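You operate a simulated robot arm through the tools that you are given. There is no shell and no other tool.

Carry out the task below with a simulated robot arm. There is one attempt and no reset: what you move stays moved.

## Task
Clamp the open carton, fit the divider and lower both flap holders.
Fine: slide the side against the carton, then turn the black knob to TIGHT. Use the divider on the table.

It is judged by the outcome, as a careful person would: the job done as asked, and still so three seconds after it is handed in. It fails if anything else is knocked over, pushed out of place, dropped, spilled or broken.

## Robot
A 6-joint arm with a two-finger gripper, fixed in place. Base frame: the origin is on the floor under the middle of its stand, x ahead of it, y to its left, z up; the work surface is at about z = 0.78. Readings come in m, rad, newtons and seconds.
It reaches about 1.572 m from its shoulder. Its first joint turns from -2.897 to 2.897 rad. Payload 2.45 kg.
The TCP is the grasp point between the finger pads, 0.02 m short of the fingertips. In the tool frame z runs along the fingers and y along their closing line. The gripper opens to 0.14 m; its body begins 0.168 m behind the TCP.
Orientation is that of the tool frame in the base frame, as a unit quaternion [w, x, y, z]. With the fingers straight down and closing along the base's y, the tool's x points along the base's -x, its y along +y and its z along -z.

## Interface
- The arm moves only by the tool servo_tool. Its argument "plan" is a list of rows, each an object (a shift or turn left out is 0, a gripper value left out holds the last) with "delta_pos": the shift along the base's x, y, z in m, a list of three; "delta_rot": the turn, a rotation vector about the base's x, y, z in rad, a list of three; "gripper": the gripper command, from -1 (shut) to 1 (fully open), values between in proportion. In form: [{"delta_pos": [x, y, z], "delta_rot": [ax, ay, az], "gripper": gripper}, ...]. A call has 1 to 20 rows; each row shifts and turns the commanded pose from where the row before left it. A row lasts 0.2 s, in which the tool goes at most 0.05 m and 0.15 rad; a call with a longer step from one row to the next is refused whole, and so is a gripper value outside its range. Where a pose cannot be reached the arm comes as near as it can. A force on the tool above 40 N (or 10 N above the force at the start of the call, whichever is more), or a blocked arm, ends the call early, and 0.2 s more pass. Each finger travels about 0.045 m/s and halts on what it meets, pressing with about 31 N; the grip force reading is that of the motor and also rises with nothing between the fingers. The clock runs only during rows and for 0.2 s after the last one: add rows that do not move to give the fingers time. It gives the time, the measured TCP pose, the force on the tool (base axes), the opening and the grip force at its end, in the units of the frame above (readings bear some noise), with the torque about the TCP (base axes, N m) and any sound that the robot's microphone picked up.
- Cameras (640 x 400 px; columns grow to the right, rows downward): "scene" is fixed at [0.4003, -0.4989, 1.6069]; the picture's right is [0.85, -0.53, 0.00], its down [-0.37, -0.59, -0.72] and it looks along [0.38, 0.61, -0.70] (base axes); focal length 269 px, centre (320, 200). "wrist" rides on the gripper at [0.078, 0.011, -0.209] in the tool frame; the picture's right is [-0.14, 0.99, 0.00], its down [-0.92, -0.13, -0.37] and it looks along [-0.37, -0.05, 0.93] (tool axes); focal length 280 px, centre (320, 200). There is no depth. A picture from a camera that has moved, and an enlarged one, comes with that camera's place and axes in the base frame and with its lens.
- capture(camera): a new picture of that camera. It takes no simulated time.
- close_up(camera, box): a new picture of the part [left, top, right, bottom] of that camera's present view, enlarged. It takes no simulated time.
- job_done(): hands the job in; it is judged then, once.

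Places have to be worked out from the pictures, the camera data and where the tool is seen. Open the gripper and draw the arm clear of the work before you hand the job in, unless the task says otherwise.

The tools are called as name(argument=value, ...) on one line, values as JSON. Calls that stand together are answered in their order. servo_tool: Moves the arm, as the interface text tells. Its arguments: {"type":"object","properties":{"plan":{"type":"array","items":{"type":"object","properties":{"delta_pos":{"type":"array","items":{"type":"number"}},"delta_rot":{"type":"array","items":{"type":"number"}},"gripper":{"type":"number"}}}}},"required":["plan"]} The other tools are called the same way: capture (camera) takes a picture; close_up (camera, box) takes an enlarged picture of a part of a camera's view; job_done () hands the job in.

At the start:

```text
time_s: 0.0
eef_pos: [0.6836, 0.1078, 1.284]
tool_rot: [0.0, 0.0, 1.0, 0.0]
wrist_force: [0.4, -0.1, -0.1]
moment: [-0.01, 0.0, 0.01]
gripper_width: 0.1399
gripper_force: 0.0
```

scene: 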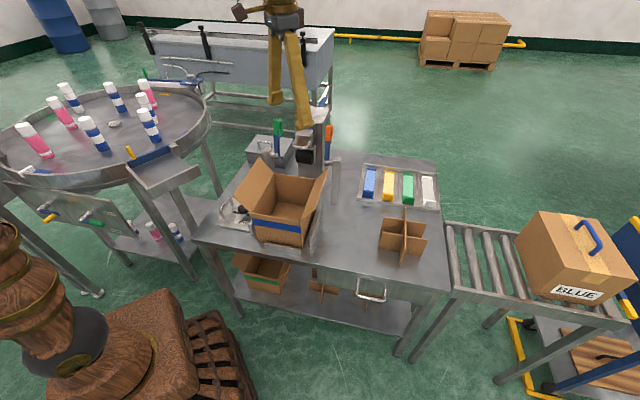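
wrist: 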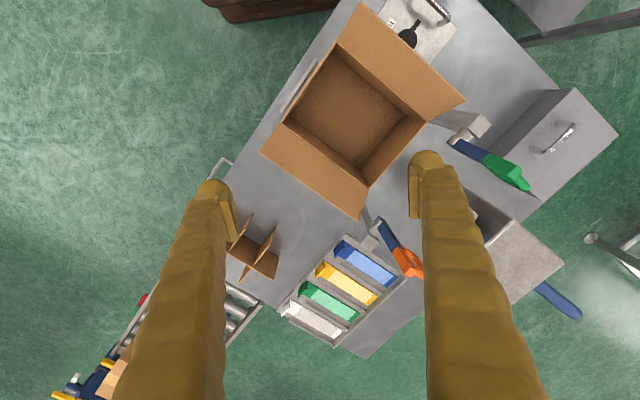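

I'll begin by looking closely at the work table from both cameras before moving anything.

close_up(camera="scene", box=[200, 110, 360, 260])

close_up(camera="scene", box=[320, 140, 460, 280])

close_up(camera="wrist", box=[220, 0, 480, 220])

close_up(camera="wrist", box=[360, 80, 620, 340])

```text
2.67 times, centred on (280, 185) of scene
camera zoom: at [0.4003, -0.4989, 1.6069], right [0.85, -0.53, 0.0], down [-0.37, -0.59, -0.72], along [0.38, 0.61, -0.7], focal length 717 px, centre (427, 240)
```

zoom: 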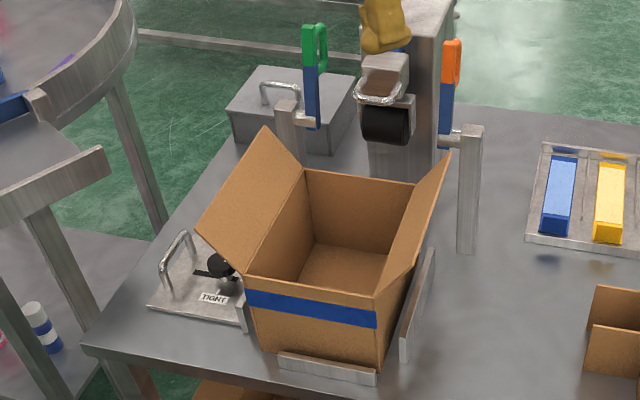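

```text
2.86 times, centred on (390, 210) of scene
camera zoom: at [0.4003, -0.4989, 1.6069], right [0.85, -0.53, 0.0], down [-0.37, -0.59, -0.72], along [0.38, 0.61, -0.7], focal length 768 px, centre (120, 171)
```

zoom: 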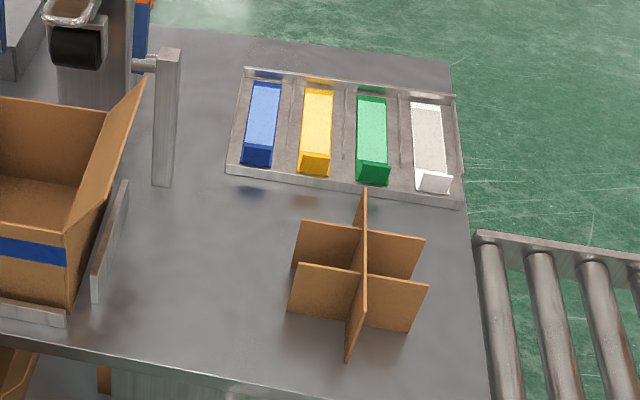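

```text
1.82 times, centred on (350, 110) of wrist
camera zoom: at [0.6064, 0.1187, 1.4931], right [0.14, 0.99, 0.0], down [0.92, -0.13, 0.37], along [0.37, -0.05, -0.93], focal length 510 px, centre (266, 364)
```

zoom: 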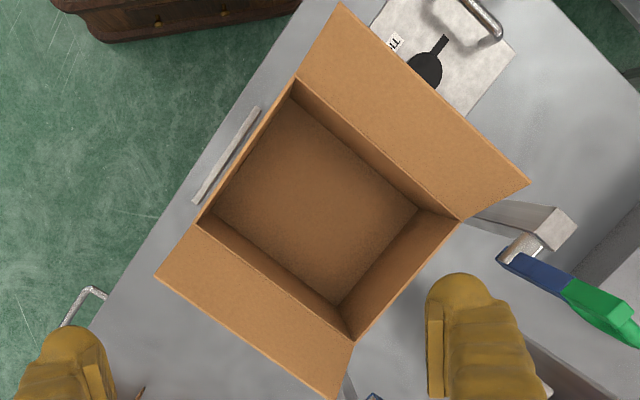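

```text
1.54 times, centred on (490, 210) of wrist
camera zoom: at [0.6064, 0.1187, 1.4931], right [0.14, 0.99, 0.0], down [0.92, -0.13, 0.37], along [0.37, -0.05, -0.93], focal length 431 px, centre (58, 185)
```

zoom: 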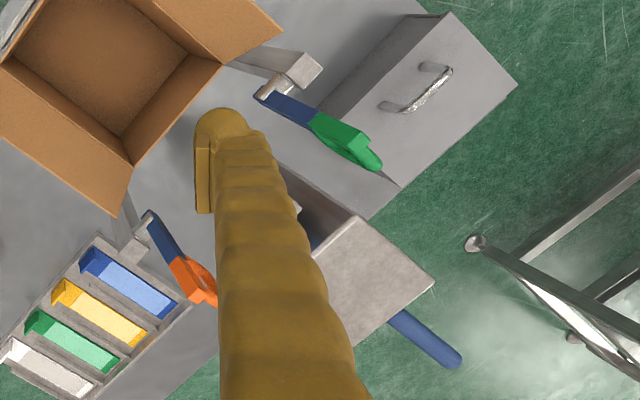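

The carton rim looks to be about (0.54,0.15)–(0.66,0.04)–(0.81,0.19)–(0.69,0.31) at z≈0.94. The sliding side with the black knob and handle is to its left at about (0.5,0.32). I'll move the wrist camera over that side for a better look.

servo_tool(plan=[{"delta_pos": [-0.036, 0.028, -0.016]}, {"delta_pos": [-0.036, 0.028, -0.016]}, {"delta_pos": [-0.036, 0.028, -0.016]}, {"delta_pos": [-0.036, 0.028, -0.016]}, {"delta_pos": [-0.036, 0.028, -0.016]}, {}])

capture(camera="wrist")

capture(camera="scene")

```text
time_s: 1.4
eef_pos: [0.5037, 0.248, 1.2039]
tool_rot: [0.0, 0.0, 1.0, 0.0]
wrist_force: [0.4, -0.1, -0.6]
moment: [0.0, 0.01, -0.02]
gripper_width: 0.1399
gripper_force: 0.1
```

```text
taken
camera wrist: at [0.4264, 0.2585, 1.4123], right [0.14, 0.99, 0.0], down [0.92, -0.13, 0.37], along [0.36, -0.05, -0.93], focal length 280 px, centre (320, 200)
```

wrist: 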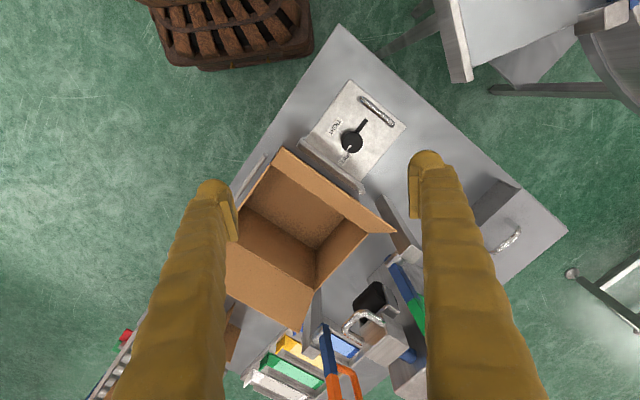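

```text
taken
```

scene: 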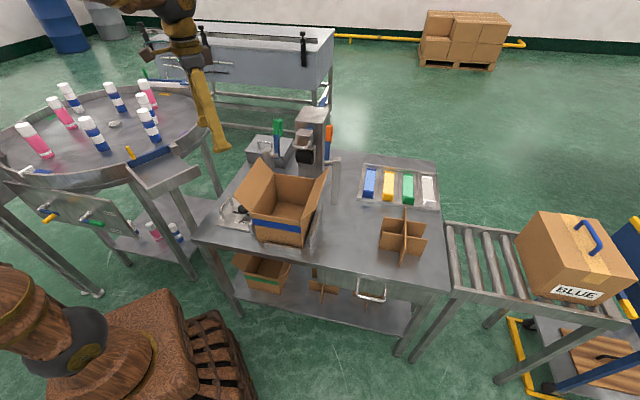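

close_up(camera="wrist", box=[280, 70, 420, 210])

close_up(camera="wrist", box=[220, 140, 420, 400])

close_up(camera="scene", box=[210, 90, 350, 190])

close_up(camera="scene", box=[210, 170, 350, 270])

```text
2.86 times, centred on (350, 140) of wrist
camera zoom: at [0.4264, 0.2585, 1.4123], right [0.14, 0.99, 0.0], down [0.92, -0.13, 0.37], along [0.36, -0.05, -0.93], focal length 801 px, centre (234, 371)
```

zoom: 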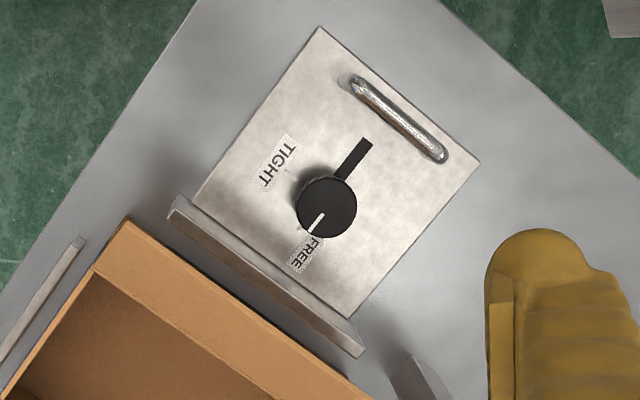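

```text
1.54 times, centred on (320, 270) of wrist
camera zoom: at [0.4264, 0.2585, 1.4123], right [0.14, 0.99, 0.0], down [0.92, -0.13, 0.37], along [0.36, -0.05, -0.93], focal length 431 px, centre (320, 92)
```

zoom: 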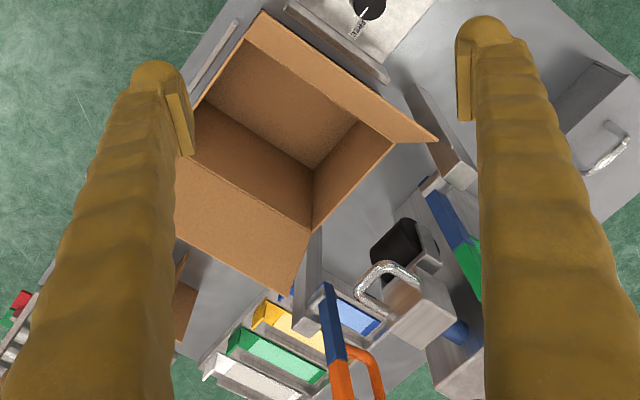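

```text
4.00 times, centred on (280, 140) of scene
camera zoom: at [0.4003, -0.4989, 1.6069], right [0.85, -0.53, 0.0], down [-0.37, -0.59, -0.72], along [0.38, 0.61, -0.7], focal length 1075 px, centre (480, 440)
```

zoom: 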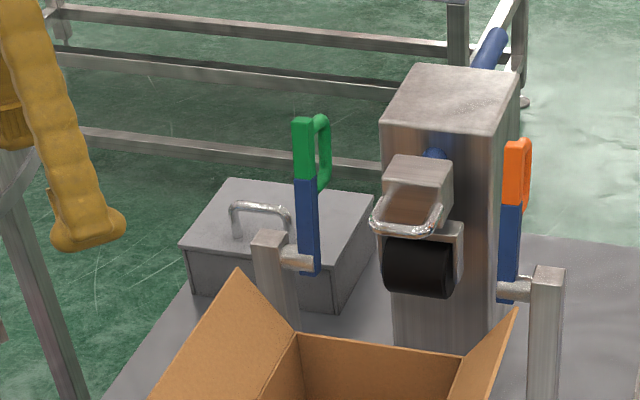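

```text
4.00 times, centred on (280, 220) of scene
camera zoom: at [0.4003, -0.4989, 1.6069], right [0.85, -0.53, 0.0], down [-0.37, -0.59, -0.72], along [0.38, 0.61, -0.7], focal length 1075 px, centre (480, 120)
```

zoom: 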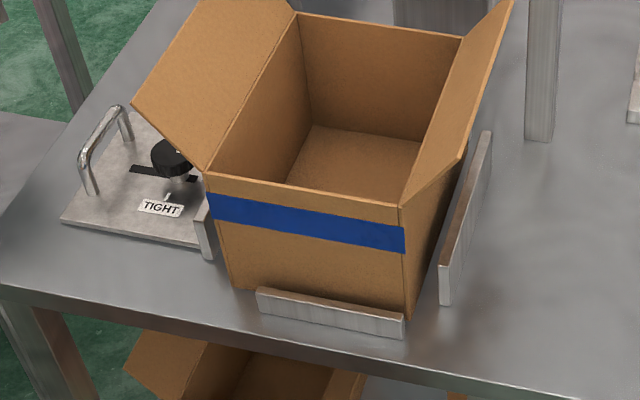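

The plate spans about 0.15 m, with the handle near (0.486,0.365) and the knob beside FREE and TIGHT labels. The table's axes run at 45° to the base. I'll turn the tool +45° and move it above the handle for a closer look.

servo_tool(plan=[{"delta_pos": [-0.003, 0.0195, -0.034], "delta_rot": [0, 0, 0.1309]}, {"delta_pos": [-0.003, 0.0195, -0.034], "delta_rot": [0, 0, 0.1309]}, {"delta_pos": [-0.003, 0.0195, -0.034], "delta_rot": [0, 0, 0.1309]}, {"delta_pos": [-0.003, 0.0195, -0.034], "delta_rot": [0, 0, 0.1309]}, {"delta_pos": [-0.003, 0.0195, -0.034], "delta_rot": [0, 0, 0.1309]}, {"delta_pos": [-0.003, 0.0195, -0.034], "delta_rot": [0, 0, 0.1309]}, {}])

capture(camera="wrist")

capture(camera="scene")

```text
time_s: 3.0
eef_pos: [0.4849, 0.3632, 0.9996]
tool_rot: [0.0, -0.384, 0.923, 0.0]
wrist_force: [0.0, 0.1, 0.1]
moment: [0.0, 0.04, 0.01]
gripper_width: 0.14
gripper_force: 0.0
```

```text
taken
camera wrist: at [0.4235, 0.3167, 1.2086], right [-0.6, 0.8, 0.0], down [0.74, 0.56, 0.37], along [0.29, 0.22, -0.93], focal length 280 px, centre (320, 200)
```

wrist: 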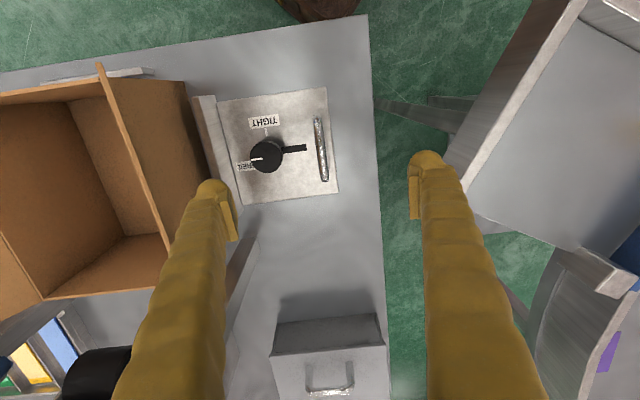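

```text
taken
```

scene: 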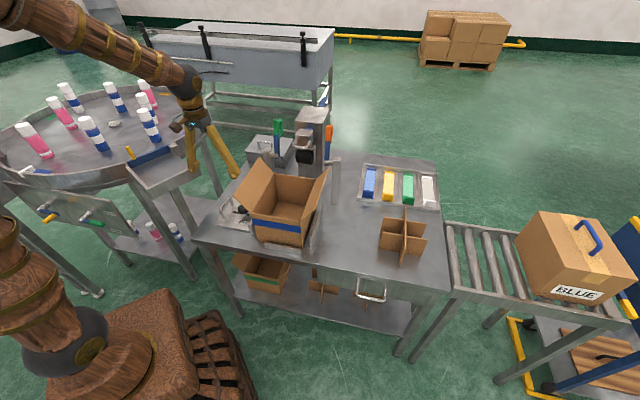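

The handle, knob and labels are clear in this view. I'll zoom in on the plate and on the carton beside it.

close_up(camera="wrist", box=[190, 70, 370, 220])

close_up(camera="wrist", box=[0, 40, 240, 240])

```text
2.67 times, centred on (280, 145) of wrist
camera zoom: at [0.4235, 0.3167, 1.2086], right [-0.6, 0.8, 0.0], down [0.74, 0.56, 0.37], along [0.29, 0.22, -0.93], focal length 748 px, centre (427, 347)
```

zoom: 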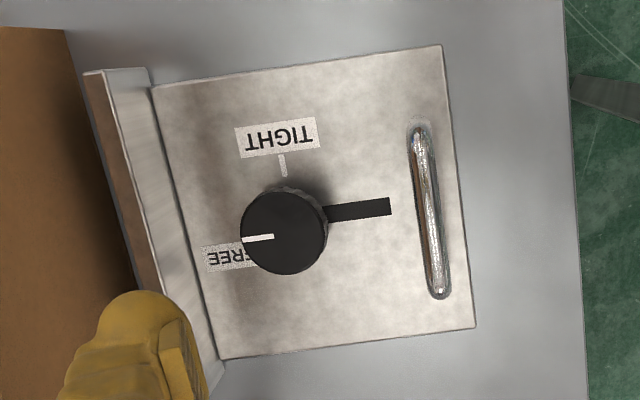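

```text
2.00 times, centred on (120, 140) of wrist
camera zoom: at [0.4235, 0.3167, 1.2086], right [-0.6, 0.8, 0.0], down [0.74, 0.56, 0.37], along [0.29, 0.22, -0.93], focal length 561 px, centre (720, 320)
```

zoom: 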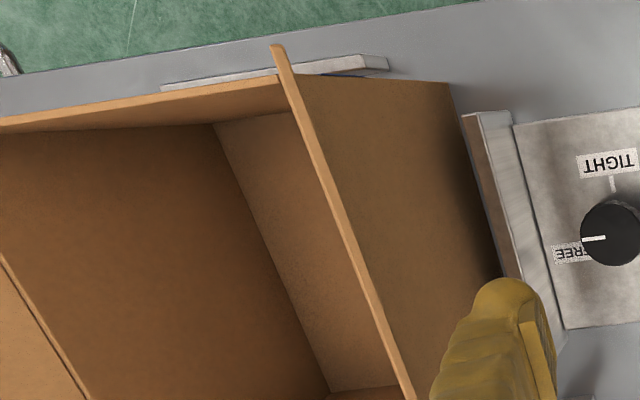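

The handle bar runs along the carton direction, centred near (0.484,0.362) at z≈0.835. I'll close the gripper outboard of it and push from outside, which keeps the fingers out of the gap between handle and knob.

servo_tool(plan=[{"delta_pos": [-0.0215, 0.0217, 0], "gripper": -1}, {"delta_pos": [-0.0215, 0.0217, 0]}, {}, {}, {}, {}, {}, {}, {"delta_pos": [0, 0, -0.03]}, {"delta_pos": [0, 0, -0.03]}, {}])

capture(camera="wrist")

close_up(camera="scene", box=[150, 120, 310, 240])

```text
time_s: 5.4
eef_pos: [0.4425, 0.4095, 0.939]
tool_rot: [0.0, -0.383, 0.924, 0.0]
wrist_force: [-0.6, -0.3, 0.3]
moment: [0.0, -0.04, 0.0]
gripper_width: 0.0
gripper_force: 29.8
```

```text
taken
camera wrist: at [0.3804, 0.362, 1.1482], right [-0.6, 0.8, 0.0], down [0.74, 0.56, 0.37], along [0.29, 0.22, -0.93], focal length 280 px, centre (320, 200)
```

wrist: 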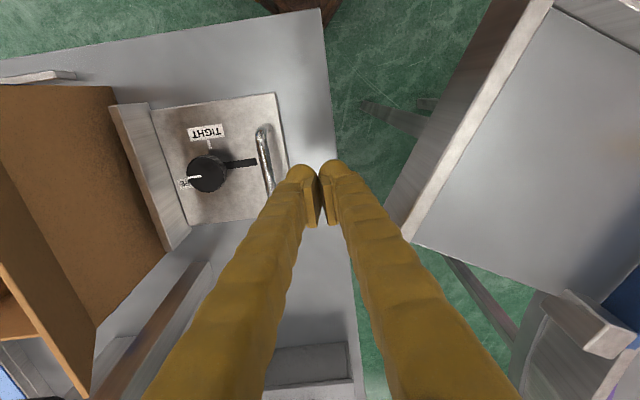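

```text
3.33 times, centred on (230, 180) of scene
camera zoom: at [0.4003, -0.4989, 1.6069], right [0.85, -0.53, 0.0], down [-0.37, -0.59, -0.72], along [0.38, 0.61, -0.7], focal length 896 px, centre (620, 267)
```

zoom: 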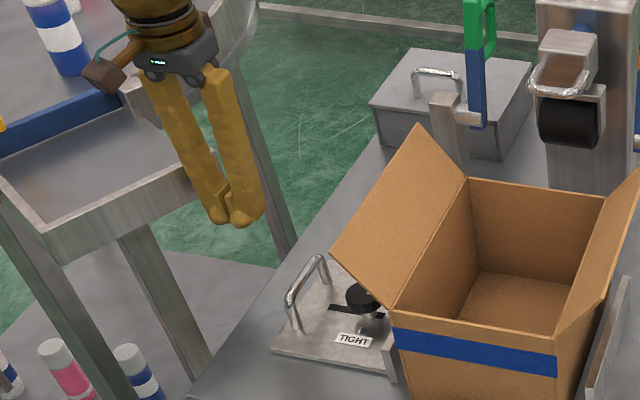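

The closed fingers are about 3 cm outboard of the handle, and the chute corner is well clear at y≈0.54. I'll lower to handle height and approach the bar.

servo_tool(plan=[{"delta_pos": [0, 0, -0.036]}, {"delta_pos": [0, 0, -0.036]}, {"delta_pos": [0, -0.001, -0.034]}, {"delta_pos": [0.0106, -0.0106, 0]}, {}])

capture(camera="wrist")

close_up(camera="scene", box=[190, 150, 290, 240])

```text
time_s: 6.6
eef_pos: [0.453, 0.3983, 0.8326]
tool_rot: [0.0, -0.382, 0.924, -0.001]
wrist_force: [-0.4, 0.8, 0.5]
moment: [0.01, -0.01, 0.01]
gripper_width: 0.0
gripper_force: 29.6
```

```text
taken
camera wrist: at [0.3911, 0.3499, 1.0418], right [-0.6, 0.8, 0.0], down [0.74, 0.56, 0.37], along [0.29, 0.22, -0.93], focal length 280 px, centre (320, 200)
```

wrist: 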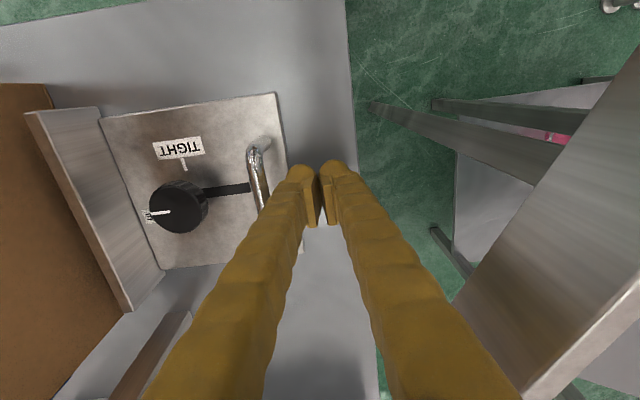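

```text
4.44 times, centred on (240, 195) of scene
camera zoom: at [0.4003, -0.4989, 1.6069], right [0.85, -0.53, 0.0], down [-0.37, -0.59, -0.72], along [0.38, 0.61, -0.7], focal length 1195 px, centre (676, 222)
```

zoom: 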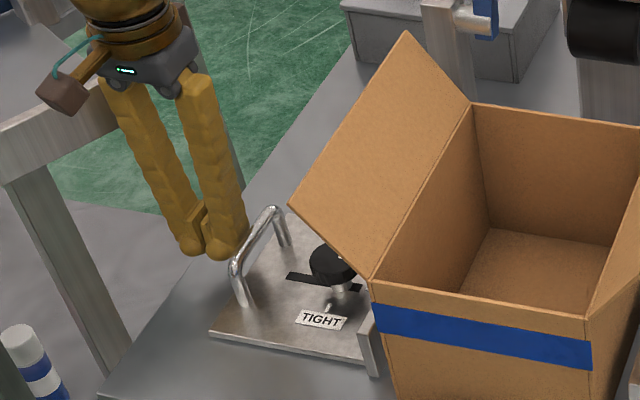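

The fingertips are beside the bar at the right height. I'll push gently toward the carton in small steps and watch the force.

servo_tool(plan=[{"delta_pos": [0.0035, -0.0035, -0.004]}, {"delta_pos": [0.005, -0.005, 0]}, {"delta_pos": [0.005, -0.005, 0]}, {"delta_pos": [0.005, -0.005, 0]}, {"delta_pos": [0.005, -0.005, 0]}, {}])

capture(camera="wrist")

close_up(camera="scene", box=[200, 160, 340, 260])

```text
time_s: 8.0
eef_pos: [0.4761, 0.3729, 0.8303]
tool_rot: [0.0, -0.383, 0.924, 0.0]
wrist_force: [1.0, 0.3, 0.1]
moment: [0.02, -0.01, 0.01]
gripper_width: 0.0001
gripper_force: 29.1
```

```text
taken
camera wrist: at [0.4142, 0.3256, 1.0392], right [-0.6, 0.8, 0.0], down [0.74, 0.56, 0.37], along [0.29, 0.22, -0.93], focal length 280 px, centre (320, 200)
```

wrist: 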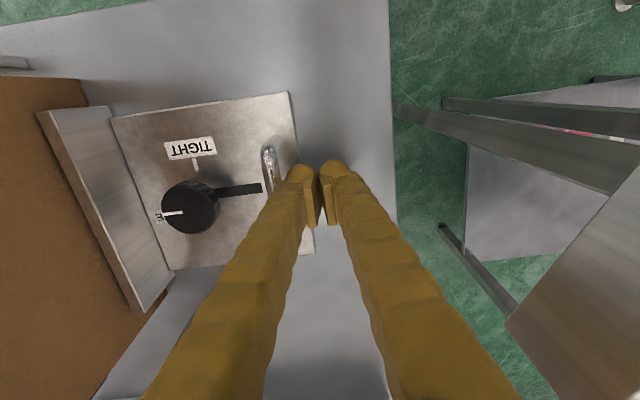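

```text
4.00 times, centred on (270, 210) of scene
camera zoom: at [0.4003, -0.4989, 1.6069], right [0.85, -0.53, 0.0], down [-0.37, -0.59, -0.72], along [0.38, 0.61, -0.7], focal length 1075 px, centre (520, 160)
```

zoom: 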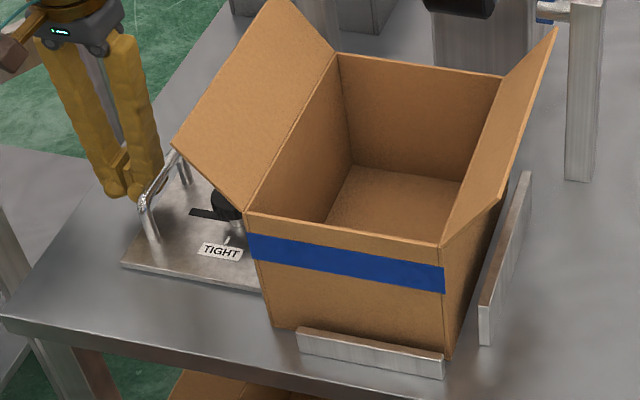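

The plate is sliding freely with almost no force, and the knob moves along with it. I'll keep pushing toward the carton in small steps.

servo_tool(plan=[{"delta_pos": [0.003, -0.003, 0]}, {"delta_pos": [0.003, -0.003, 0]}, {"delta_pos": [0.003, -0.003, 0]}, {"delta_pos": [0.003, -0.003, 0]}, {}])

capture(camera="wrist")

close_up(camera="scene", box=[200, 160, 340, 260])

```text
time_s: 9.2
eef_pos: [0.4881, 0.3603, 0.8301]
tool_rot: [-0.001, -0.383, 0.924, 0.0]
wrist_force: [0.2, 0.5, -0.2]
moment: [0.03, 0.02, 0.02]
gripper_width: 0.0003
gripper_force: 29.4
```

```text
taken
camera wrist: at [0.4267, 0.3131, 1.0392], right [-0.6, 0.8, 0.0], down [0.74, 0.56, 0.37], along [0.29, 0.22, -0.93], focal length 280 px, centre (320, 200)
```

wrist: 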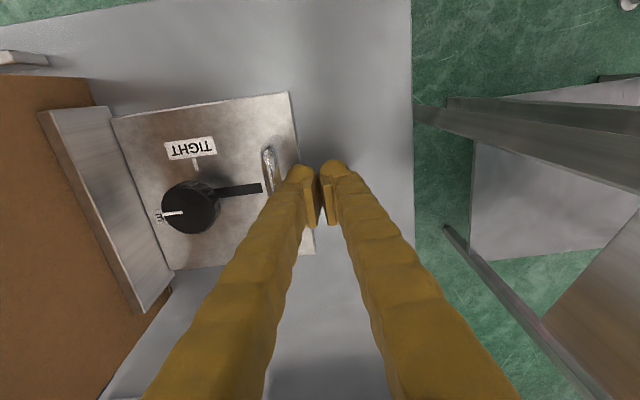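

```text
4.00 times, centred on (270, 210) of scene
camera zoom: at [0.4003, -0.4989, 1.6069], right [0.85, -0.53, 0.0], down [-0.37, -0.59, -0.72], along [0.38, 0.61, -0.7], focal length 1075 px, centre (520, 160)
```

zoom: 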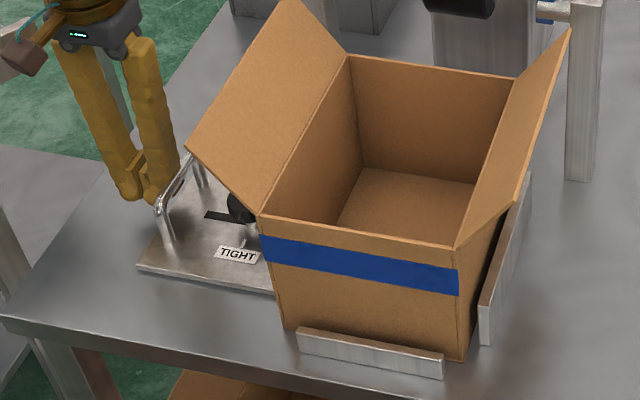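

The side has met the carton and is pushing it easily; about 1 cm remains to the fixed fence. I'll keep going in finer steps.

servo_tool(plan=[{"delta_pos": [0.002, -0.002, 0]}, {"delta_pos": [0.002, -0.002, 0]}, {"delta_pos": [0.002, -0.002, 0]}, {}])

close_up(camera="scene", box=[200, 160, 340, 260])

```text
time_s: 10.2
eef_pos: [0.4933, 0.3561, 0.8319]
tool_rot: [0.0, -0.383, 0.924, 0.001]
wrist_force: [-5.5, 3.2, 0.8]
moment: [-0.04, -0.04, -0.1]
gripper_width: 0.0
gripper_force: 29.4
```

```text
4.00 times, centred on (270, 210) of scene
camera zoom: at [0.4003, -0.4989, 1.6069], right [0.85, -0.53, 0.0], down [-0.37, -0.59, -0.72], along [0.38, 0.61, -0.7], focal length 1075 px, centre (520, 160)
```

zoom: 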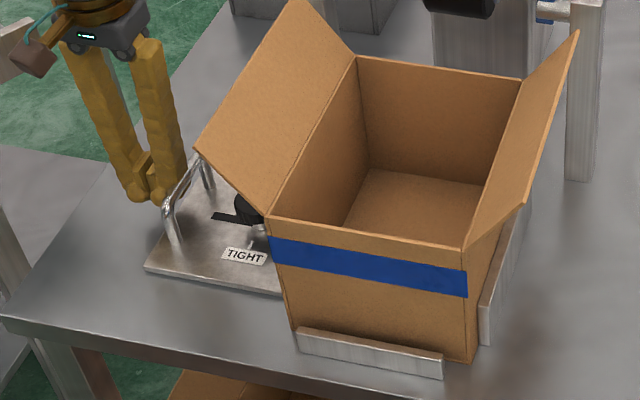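

The force has risen to about 6 N, so the carton appears to be meeting the fence. I'll nudge a little more to confirm it is snug.

servo_tool(plan=[{"delta_pos": [0.001, -0.001, 0]}, {"delta_pos": [0.001, -0.001, 0]}, {}])

close_up(camera="scene", box=[260, 180, 350, 250])

capture(camera="wrist")

```text
time_s: 10.7
eef_pos: [0.4945, 0.3539, 0.831]
tool_rot: [0.0, -0.382, 0.924, 0.001]
wrist_force: [-10.3, 6.7, 3.5]
moment: [-0.13, -0.1, -0.12]
gripper_width: 0.0
gripper_force: 29.2
stopped in row 2: the force on the tool passed its limit at 47 N (the readings are from after the stop); the commanded pose is now the measured one
```

```text
5.71 times, centred on (305, 215) of scene
camera zoom: at [0.4003, -0.4989, 1.6069], right [0.85, -0.53, 0.0], down [-0.37, -0.59, -0.72], along [0.38, 0.61, -0.7], focal length 1536 px, centre (406, 114)
```

zoom: 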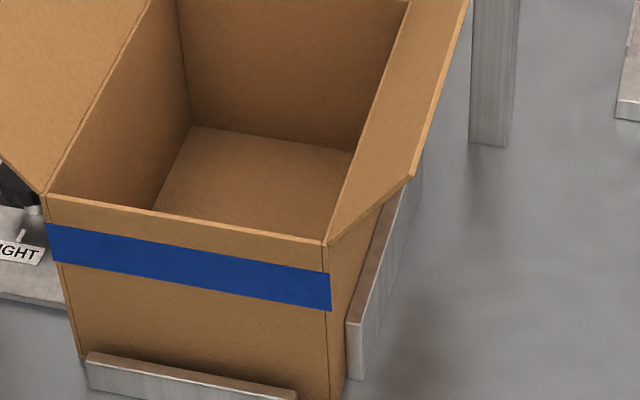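

```text
taken
camera wrist: at [0.4324, 0.3072, 1.0391], right [-0.6, 0.8, 0.0], down [0.74, 0.56, 0.37], along [0.29, 0.22, -0.93], focal length 280 px, centre (320, 200)
```

wrist: 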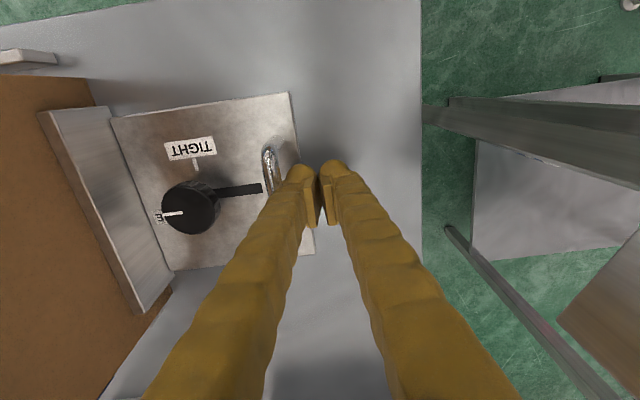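

The carton is now snug against the fixed fence: the force spiked when it bottomed out. I'll back off the handle, rise, return the yaw to zero with a 0.3 rad lean away from the flap, and half-open the gripper for the knob.

servo_tool(plan=[{"delta_pos": [-0.01, 0.01, 0]}, {"delta_pos": [-0.007, 0.007, 0.02]}, {"delta_pos": [0, 0, 0.045]}, {"delta_pos": [0, 0, 0.045], "gripper": 0.0}, {"delta_pos": [0.0, -0.0, 0.03], "delta_rot": [0, 0, -0.1309]}, {"delta_rot": [0, 0, -0.1309]}, {"delta_rot": [0, 0, -0.1309]}, {"delta_rot": [0, 0, -0.1309]}, {"delta_rot": [0, 0, -0.1309]}, {"delta_rot": [0, 0, -0.1309]}, {"delta_rot": [0, -0.1, 0]}, {"delta_rot": [0, -0.1, 0]}, {"delta_rot": [0, -0.1, 0]}, {}])

capture(camera="wrist")

close_up(camera="scene", box=[200, 160, 340, 260])

```text
time_s: 13.7
eef_pos: [0.4773, 0.371, 0.9698]
tool_rot: [0.149, 0.0, 0.989, 0.0]
wrist_force: [-0.4, -0.1, 0.2]
moment: [0.02, -0.01, 0.01]
gripper_width: 0.07
gripper_force: 0.0
```

```text
taken
camera wrist: at [0.342, 0.3822, 1.1467], right [0.13, 0.99, 0.04], down [0.77, -0.13, 0.62], along [0.62, -0.05, -0.78], focal length 280 px, centre (320, 200)
```

wrist: 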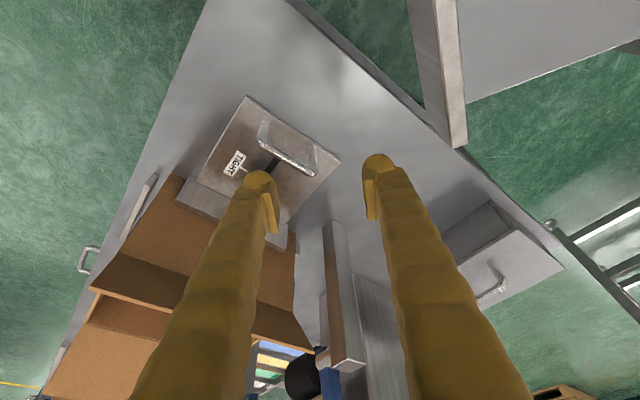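

```text
4.00 times, centred on (270, 210) of scene
camera zoom: at [0.4003, -0.4989, 1.6069], right [0.85, -0.53, 0.0], down [-0.37, -0.59, -0.72], along [0.38, 0.61, -0.7], focal length 1075 px, centre (520, 160)
```

zoom: 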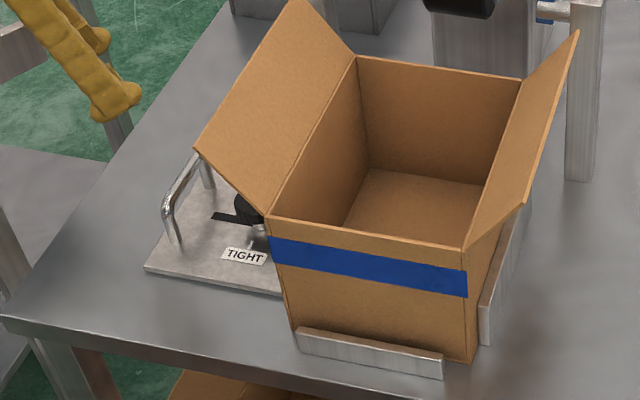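

I have the lean I wanted. I'll move in behind the knob with clearance to the flap and check where the knob sits before descending.

servo_tool(plan=[{"delta_pos": [0.0145, -0.019, -0.004]}, {"delta_pos": [0.0145, -0.019, -0.004]}, {"delta_pos": [0.0145, -0.019, -0.004]}, {"delta_pos": [0.0145, -0.019, -0.004]}, {}])

capture(camera="wrist")

close_up(camera="scene", box=[200, 130, 340, 250])

```text
time_s: 14.9
eef_pos: [0.5339, 0.2936, 0.9535]
tool_rot: [0.149, 0.0, 0.989, 0.001]
wrist_force: [-0.5, 0.4, 0.4]
moment: [0.01, -0.04, 0.0]
gripper_width: 0.07
gripper_force: 0.0
```

```text
taken
camera wrist: at [0.3984, 0.3045, 1.1305], right [0.13, 0.99, 0.04], down [0.77, -0.13, 0.62], along [0.62, -0.05, -0.78], focal length 280 px, centre (320, 200)
```

wrist: 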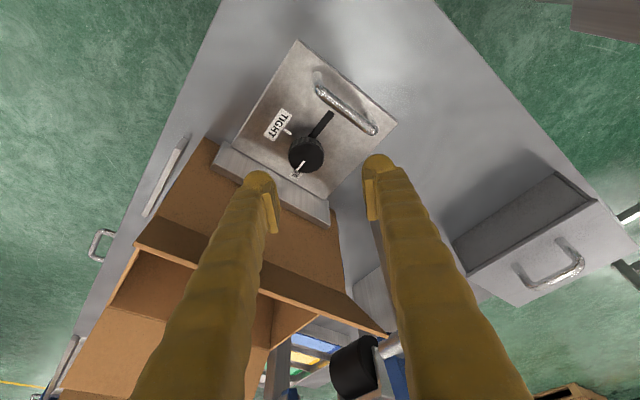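

```text
3.33 times, centred on (270, 190) of scene
camera zoom: at [0.4003, -0.4989, 1.6069], right [0.85, -0.53, 0.0], down [-0.37, -0.59, -0.72], along [0.38, 0.61, -0.7], focal length 896 px, centre (487, 233)
```

zoom: 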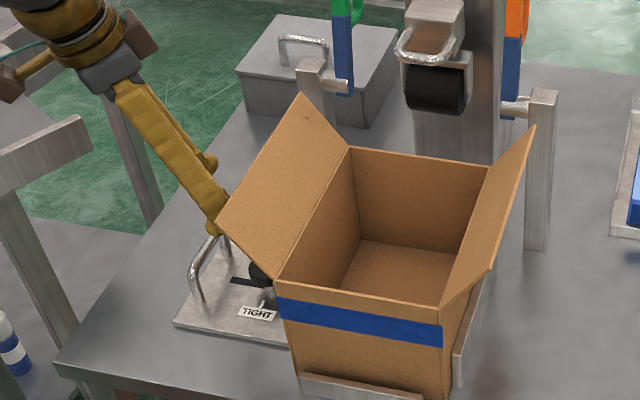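

close_up(camera="wrist", box=[210, 30, 410, 230])

close_up(camera="wrist", box=[220, 180, 440, 400])

```text
2.00 times, centred on (310, 130) of wrist
camera zoom: at [0.3984, 0.3045, 1.1305], right [0.13, 0.99, 0.04], down [0.77, -0.13, 0.62], along [0.62, -0.05, -0.78], focal length 561 px, centre (340, 340)
```

zoom: 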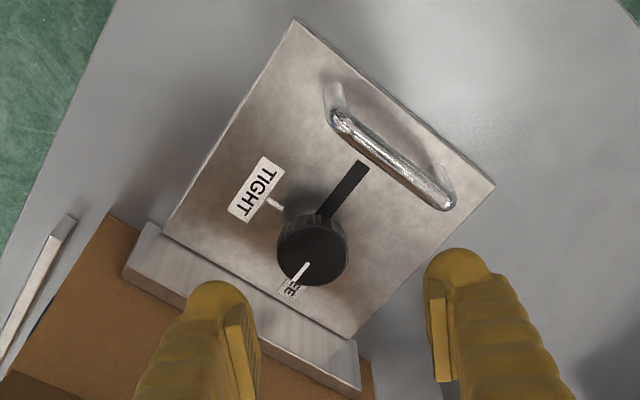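

```text
1.82 times, centred on (330, 290) of wrist
camera zoom: at [0.3984, 0.3045, 1.1305], right [0.13, 0.99, 0.04], down [0.77, -0.13, 0.62], along [0.62, -0.05, -0.78], focal length 510 px, centre (302, 36)
```

zoom: 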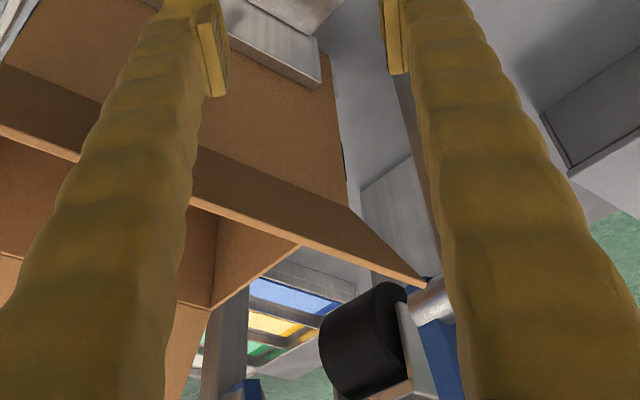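

The knob's top centre works out at about (0.569,0.277,0.83), with its pointer on FREE. I'll move to a standoff along the tool axis and check the alignment.

servo_tool(plan=[{"delta_pos": [0.0072, -0.0083, -0.0322]}, {"delta_pos": [0.0072, -0.0083, -0.0322]}, {}])

capture(camera="wrist")

close_up(camera="scene", box=[200, 130, 340, 250])

```text
time_s: 15.7
eef_pos: [0.5495, 0.2781, 0.8902]
tool_rot: [0.149, 0.0, 0.989, 0.001]
wrist_force: [0.5, 0.6, 0.6]
moment: [-0.01, 0.05, 0.02]
gripper_width: 0.07
gripper_force: 0.0
```

```text
taken
camera wrist: at [0.4148, 0.2887, 1.0666], right [0.13, 0.99, 0.04], down [0.77, -0.13, 0.62], along [0.62, -0.05, -0.78], focal length 280 px, centre (320, 200)
```

wrist: 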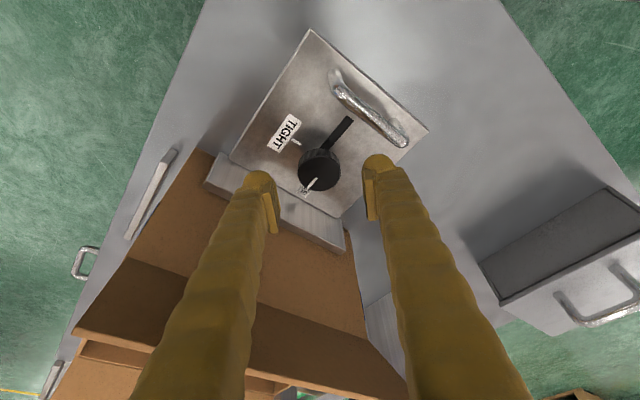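

```text
3.33 times, centred on (270, 190) of scene
camera zoom: at [0.4003, -0.4989, 1.6069], right [0.85, -0.53, 0.0], down [-0.37, -0.59, -0.72], along [0.38, 0.61, -0.7], focal length 896 px, centre (487, 233)
```

zoom: 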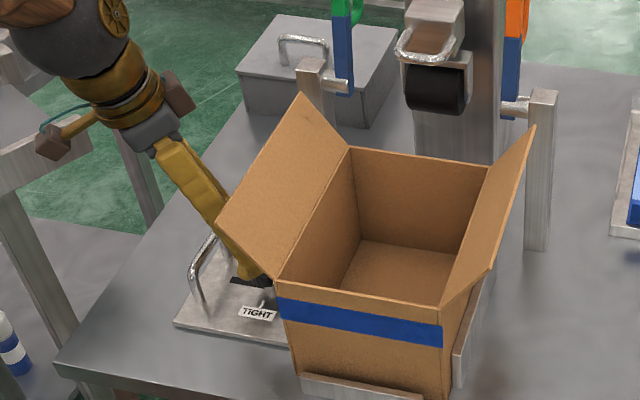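

The knob is centred between the fingers. I'll descend along the tool axis to grip height, still open.

servo_tool(plan=[{"delta_pos": [0.008, -0.0005, -0.025]}, {"delta_pos": [0.008, -0.0005, -0.025]}, {"delta_pos": [0.0015, 0, -0.016]}, {}])

capture(camera="wrist")

close_up(camera="scene", box=[200, 150, 300, 240])

```text
time_s: 16.7
eef_pos: [0.5678, 0.2776, 0.8247]
tool_rot: [0.149, 0.0, 0.989, 0.001]
wrist_force: [0.5, 0.1, -0.7]
moment: [0.0, 0.04, 0.02]
gripper_width: 0.0698
gripper_force: 0.1
```

```text
taken
camera wrist: at [0.4321, 0.2883, 1.0012], right [0.13, 0.99, 0.04], down [0.77, -0.13, 0.62], along [0.62, -0.05, -0.78], focal length 280 px, centre (320, 200)
```

wrist: 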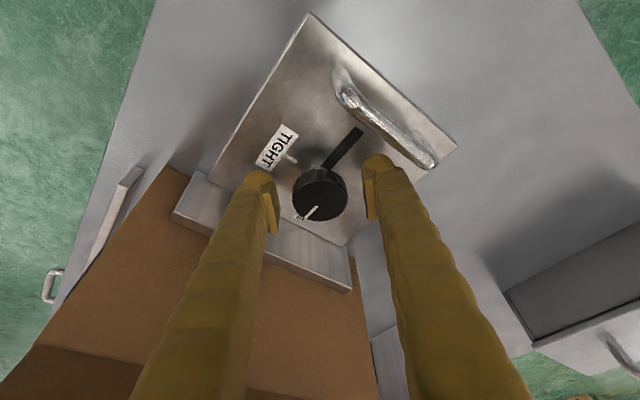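

```text
4.44 times, centred on (250, 195) of scene
camera zoom: at [0.4003, -0.4989, 1.6069], right [0.85, -0.53, 0.0], down [-0.37, -0.59, -0.72], along [0.38, 0.61, -0.7], focal length 1195 px, centre (631, 222)
```

zoom: 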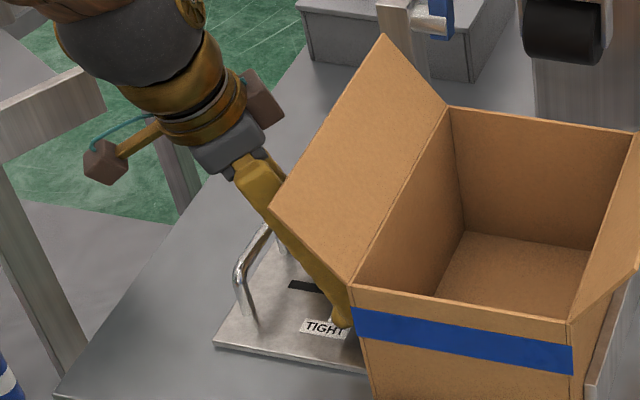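

The knob is centred at the TCP. I'll drop 5 mm and close on it.

servo_tool(plan=[{"delta_pos": [0.0005, 0, -0.005]}, {"gripper": -1}, {}, {}, {}, {}])

capture(camera="wrist")

```text
time_s: 18.1
eef_pos: [0.5686, 0.2767, 0.8195]
tool_rot: [0.15, 0.0, 0.989, 0.0]
wrist_force: [0.0, -2.1, -3.8]
moment: [0.21, -0.08, 0.02]
gripper_width: 0.0418
gripper_force: 45.0
```

```text
taken
camera wrist: at [0.4329, 0.2881, 0.9961], right [0.13, 0.99, 0.04], down [0.77, -0.13, 0.62], along [0.62, -0.05, -0.78], focal length 280 px, centre (320, 200)
```

wrist: 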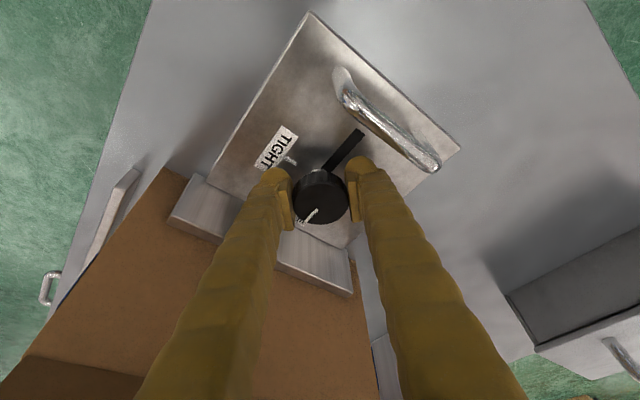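

The knob is gripped at 42 mm. I'll turn clockwise (negative about z) by about 23° first and check that the pointer follows.

servo_tool(plan=[{"delta_rot": [0, 0, -0.1]}, {"delta_rot": [0, 0, -0.1]}, {"delta_rot": [0, 0, -0.1]}, {"delta_rot": [0, 0, -0.1]}, {}])

capture(camera="wrist")

close_up(camera="scene", box=[200, 130, 340, 250])

```text
time_s: 19.3
eef_pos: [0.5686, 0.2783, 0.8189]
tool_rot: [0.147, 0.197, 0.969, -0.029]
wrist_force: [6.6, 21.6, 18.4]
moment: [0.36, -0.32, 0.1]
gripper_width: 0.0418
gripper_force: 44.3
```

```text
taken
camera wrist: at [0.4478, 0.3412, 0.9958], right [0.51, 0.86, 0.04], down [0.66, -0.42, 0.62], along [0.56, -0.29, -0.78], focal length 280 px, centre (320, 200)
```

wrist: 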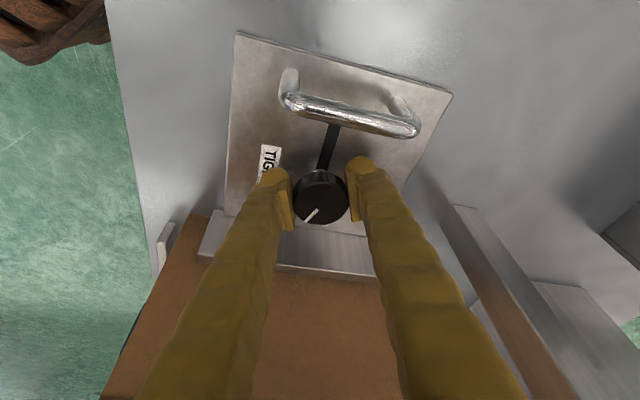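

```text
3.33 times, centred on (270, 190) of scene
camera zoom: at [0.4003, -0.4989, 1.6069], right [0.85, -0.53, 0.0], down [-0.37, -0.59, -0.72], along [0.38, 0.61, -0.7], focal length 896 px, centre (487, 233)
```

zoom: 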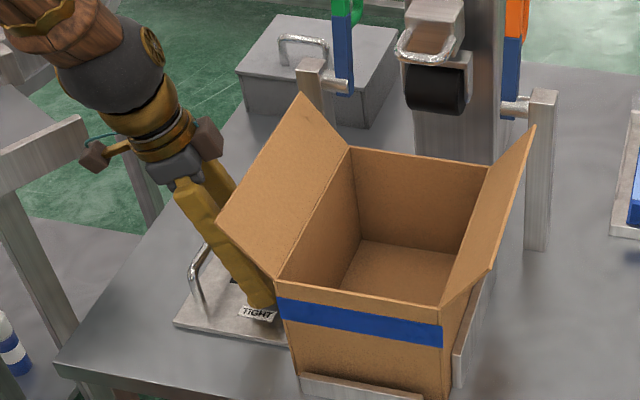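

The pointer turned with the fingers, but about 29 N of side and upward force has built up because the grip is slightly off-centre. I'll relieve it with a small shift before turning on.

servo_tool(plan=[{"delta_pos": [0.0005, 0.0015, 0.0015]}, {}])

```text
time_s: 19.9
eef_pos: [0.5679, 0.28, 0.82]
tool_rot: [0.146, 0.195, 0.969, -0.029]
wrist_force: [20.5, 17.9, -22.6]
moment: [0.25, -0.15, 0.06]
gripper_width: 0.0419
gripper_force: 45.0
```

The contact is stiff, so sub-millimetre offsets cost tens of newtons. I'll release briefly to relieve the stress, re-centre on the knob, and continue turning in re-gripped steps.

servo_tool(plan=[{"gripper": -0.2}, {}, {}])

close_up(camera="wrist", box=[220, 100, 420, 260])

```text
time_s: 20.7
eef_pos: [0.5684, 0.278, 0.82]
tool_rot: [0.147, 0.197, 0.969, -0.03]
wrist_force: [-0.5, -0.7, 0.4]
moment: [-0.02, -0.01, -0.03]
gripper_width: 0.0561
gripper_force: 0.0
```

```text
2.50 times, centred on (320, 180) of wrist
camera zoom: at [0.4477, 0.3418, 0.9967], right [0.51, 0.86, 0.04], down [0.66, -0.42, 0.62], along [0.55, -0.29, -0.78], focal length 701 px, centre (320, 250)
```

zoom: 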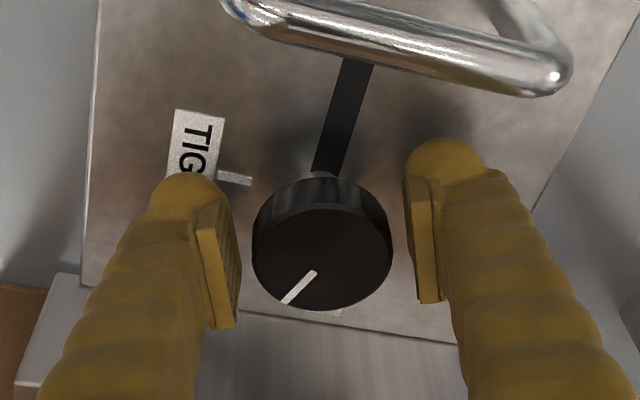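

The knob sits centred between the pads, about 2 mm further along x than the TCP. I'll shift over it, re-grip, and turn another 0.4 rad.

servo_tool(plan=[{"delta_pos": [0.0022, -0.0005, -0.0005]}, {"gripper": -1}, {}, {}, {"delta_rot": [0, 0, -0.1]}, {"delta_rot": [0, 0, -0.1]}, {"delta_rot": [0, 0, -0.1]}, {"delta_rot": [0, 0, -0.1]}, {}])

close_up(camera="wrist", box=[220, 100, 420, 260])

close_up(camera="scene", box=[200, 130, 340, 250])

```text
time_s: 22.7
eef_pos: [0.5701, 0.2785, 0.8196]
tool_rot: [0.138, 0.386, 0.911, -0.058]
wrist_force: [-6.9, -8.1, 3.5]
moment: [-0.02, -0.24, -0.03]
gripper_width: 0.0416
gripper_force: 45.2
```

```text
2.50 times, centred on (320, 180) of wrist
camera zoom: at [0.4839, 0.3844, 0.9961], right [0.8, 0.6, 0.04], down [0.44, -0.64, 0.62], along [0.4, -0.48, -0.78], focal length 701 px, centre (320, 250)
```

zoom: 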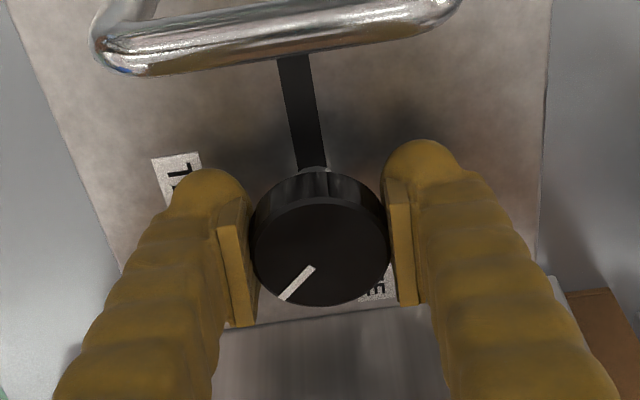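

```text
3.33 times, centred on (270, 190) of scene
camera zoom: at [0.4003, -0.4989, 1.6069], right [0.85, -0.53, 0.0], down [-0.37, -0.59, -0.72], along [0.38, 0.61, -0.7], focal length 896 px, centre (487, 233)
```

zoom: 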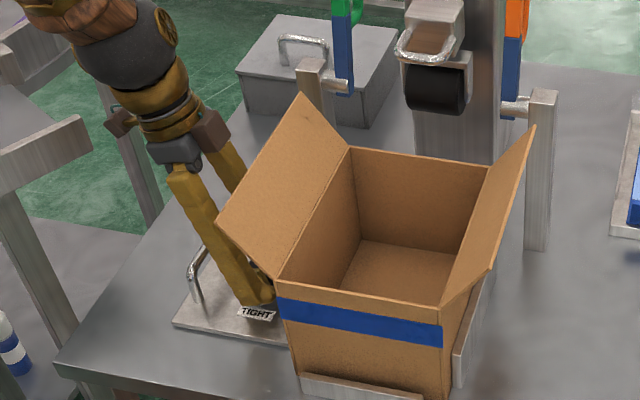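

That turn added only about 11 N. Total so far is about 0.8 rad; I'll continue another 0.4.

servo_tool(plan=[{"delta_rot": [0, 0, -0.1]}, {"delta_rot": [0, 0, -0.1]}, {"delta_rot": [0, 0, -0.1]}, {"delta_rot": [0, 0, -0.1]}, {}])

close_up(camera="wrist", box=[220, 100, 420, 260])

close_up(camera="scene", box=[200, 130, 340, 250])

```text
time_s: 23.9
eef_pos: [0.5706, 0.278, 0.8198]
tool_rot: [0.124, 0.558, 0.816, -0.084]
wrist_force: [0.6, -0.3, 11.4]
moment: [-0.09, -0.36, -0.05]
gripper_width: 0.0416
gripper_force: 44.6
```

```text
2.50 times, centred on (320, 180) of wrist
camera zoom: at [0.5323, 0.4097, 0.996], right [0.97, 0.24, 0.04], down [0.16, -0.77, 0.62], along [0.18, -0.6, -0.78], focal length 701 px, centre (320, 250)
```

zoom: 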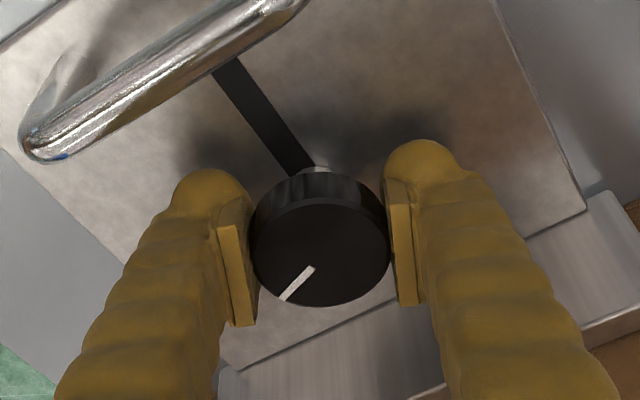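

```text
3.33 times, centred on (270, 190) of scene
camera zoom: at [0.4003, -0.4989, 1.6069], right [0.85, -0.53, 0.0], down [-0.37, -0.59, -0.72], along [0.38, 0.61, -0.7], focal length 896 px, centre (487, 233)
```

zoom: 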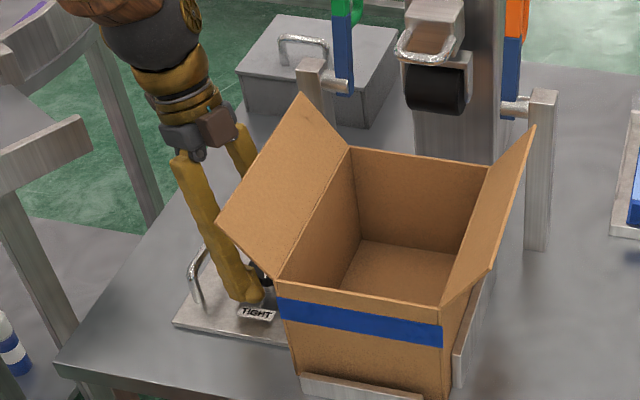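

Forces are low. The pointer is now about 0.37 rad short of the TIGHT tick, so I'll finish the turn.

servo_tool(plan=[{"delta_rot": [0, 0, -0.1]}, {"delta_rot": [0, 0, -0.1]}, {"delta_rot": [0, 0, -0.1]}, {"delta_rot": [0, 0, -0.07]}, {}])

capture(camera="wrist")

close_up(camera="wrist", box=[220, 100, 420, 260])

close_up(camera="scene", box=[200, 130, 340, 250])

```text
time_s: 25.1
eef_pos: [0.5709, 0.2785, 0.8193]
tool_rot: [0.106, 0.699, 0.699, -0.106]
wrist_force: [1.6, -1.2, 2.5]
moment: [-0.1, -0.22, 0.53]
gripper_width: 0.0414
gripper_force: 45.0
```

```text
taken
camera wrist: at [0.5828, 0.4152, 0.9957], right [0.99, -0.13, 0.04], down [-0.13, -0.77, 0.62], along [-0.05, -0.62, -0.78], focal length 280 px, centre (320, 200)
```

wrist: 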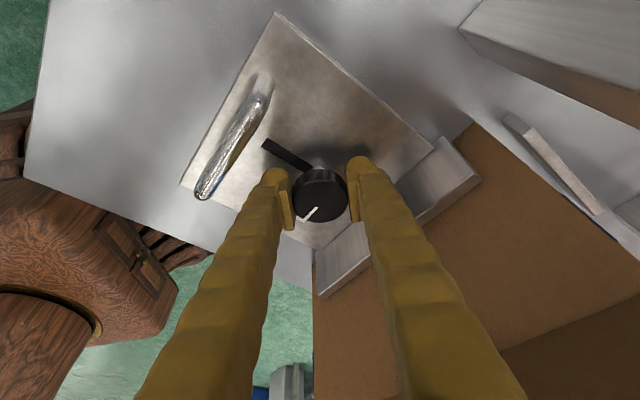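

```text
2.50 times, centred on (320, 180) of wrist
camera zoom: at [0.5828, 0.4152, 0.9957], right [0.99, -0.13, 0.04], down [-0.13, -0.77, 0.62], along [-0.05, -0.62, -0.78], focal length 701 px, centre (320, 250)
```

zoom: 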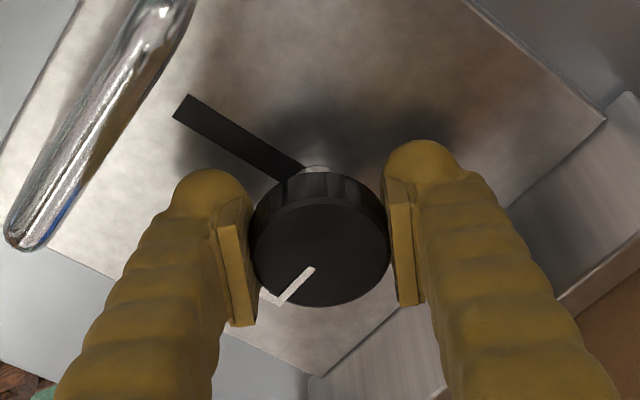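

```text
3.33 times, centred on (270, 190) of scene
camera zoom: at [0.4003, -0.4989, 1.6069], right [0.85, -0.53, 0.0], down [-0.37, -0.59, -0.72], along [0.38, 0.61, -0.7], focal length 896 px, centre (487, 233)
```

zoom: 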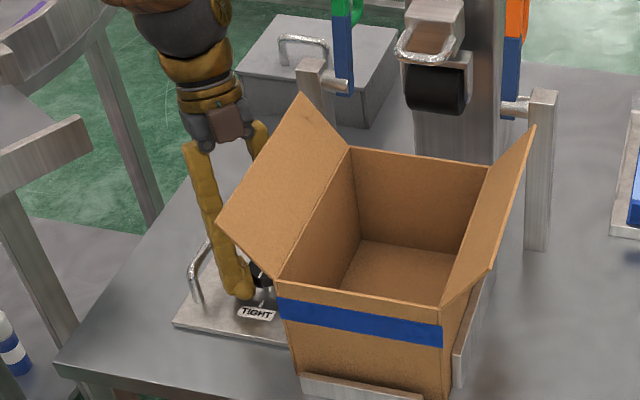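

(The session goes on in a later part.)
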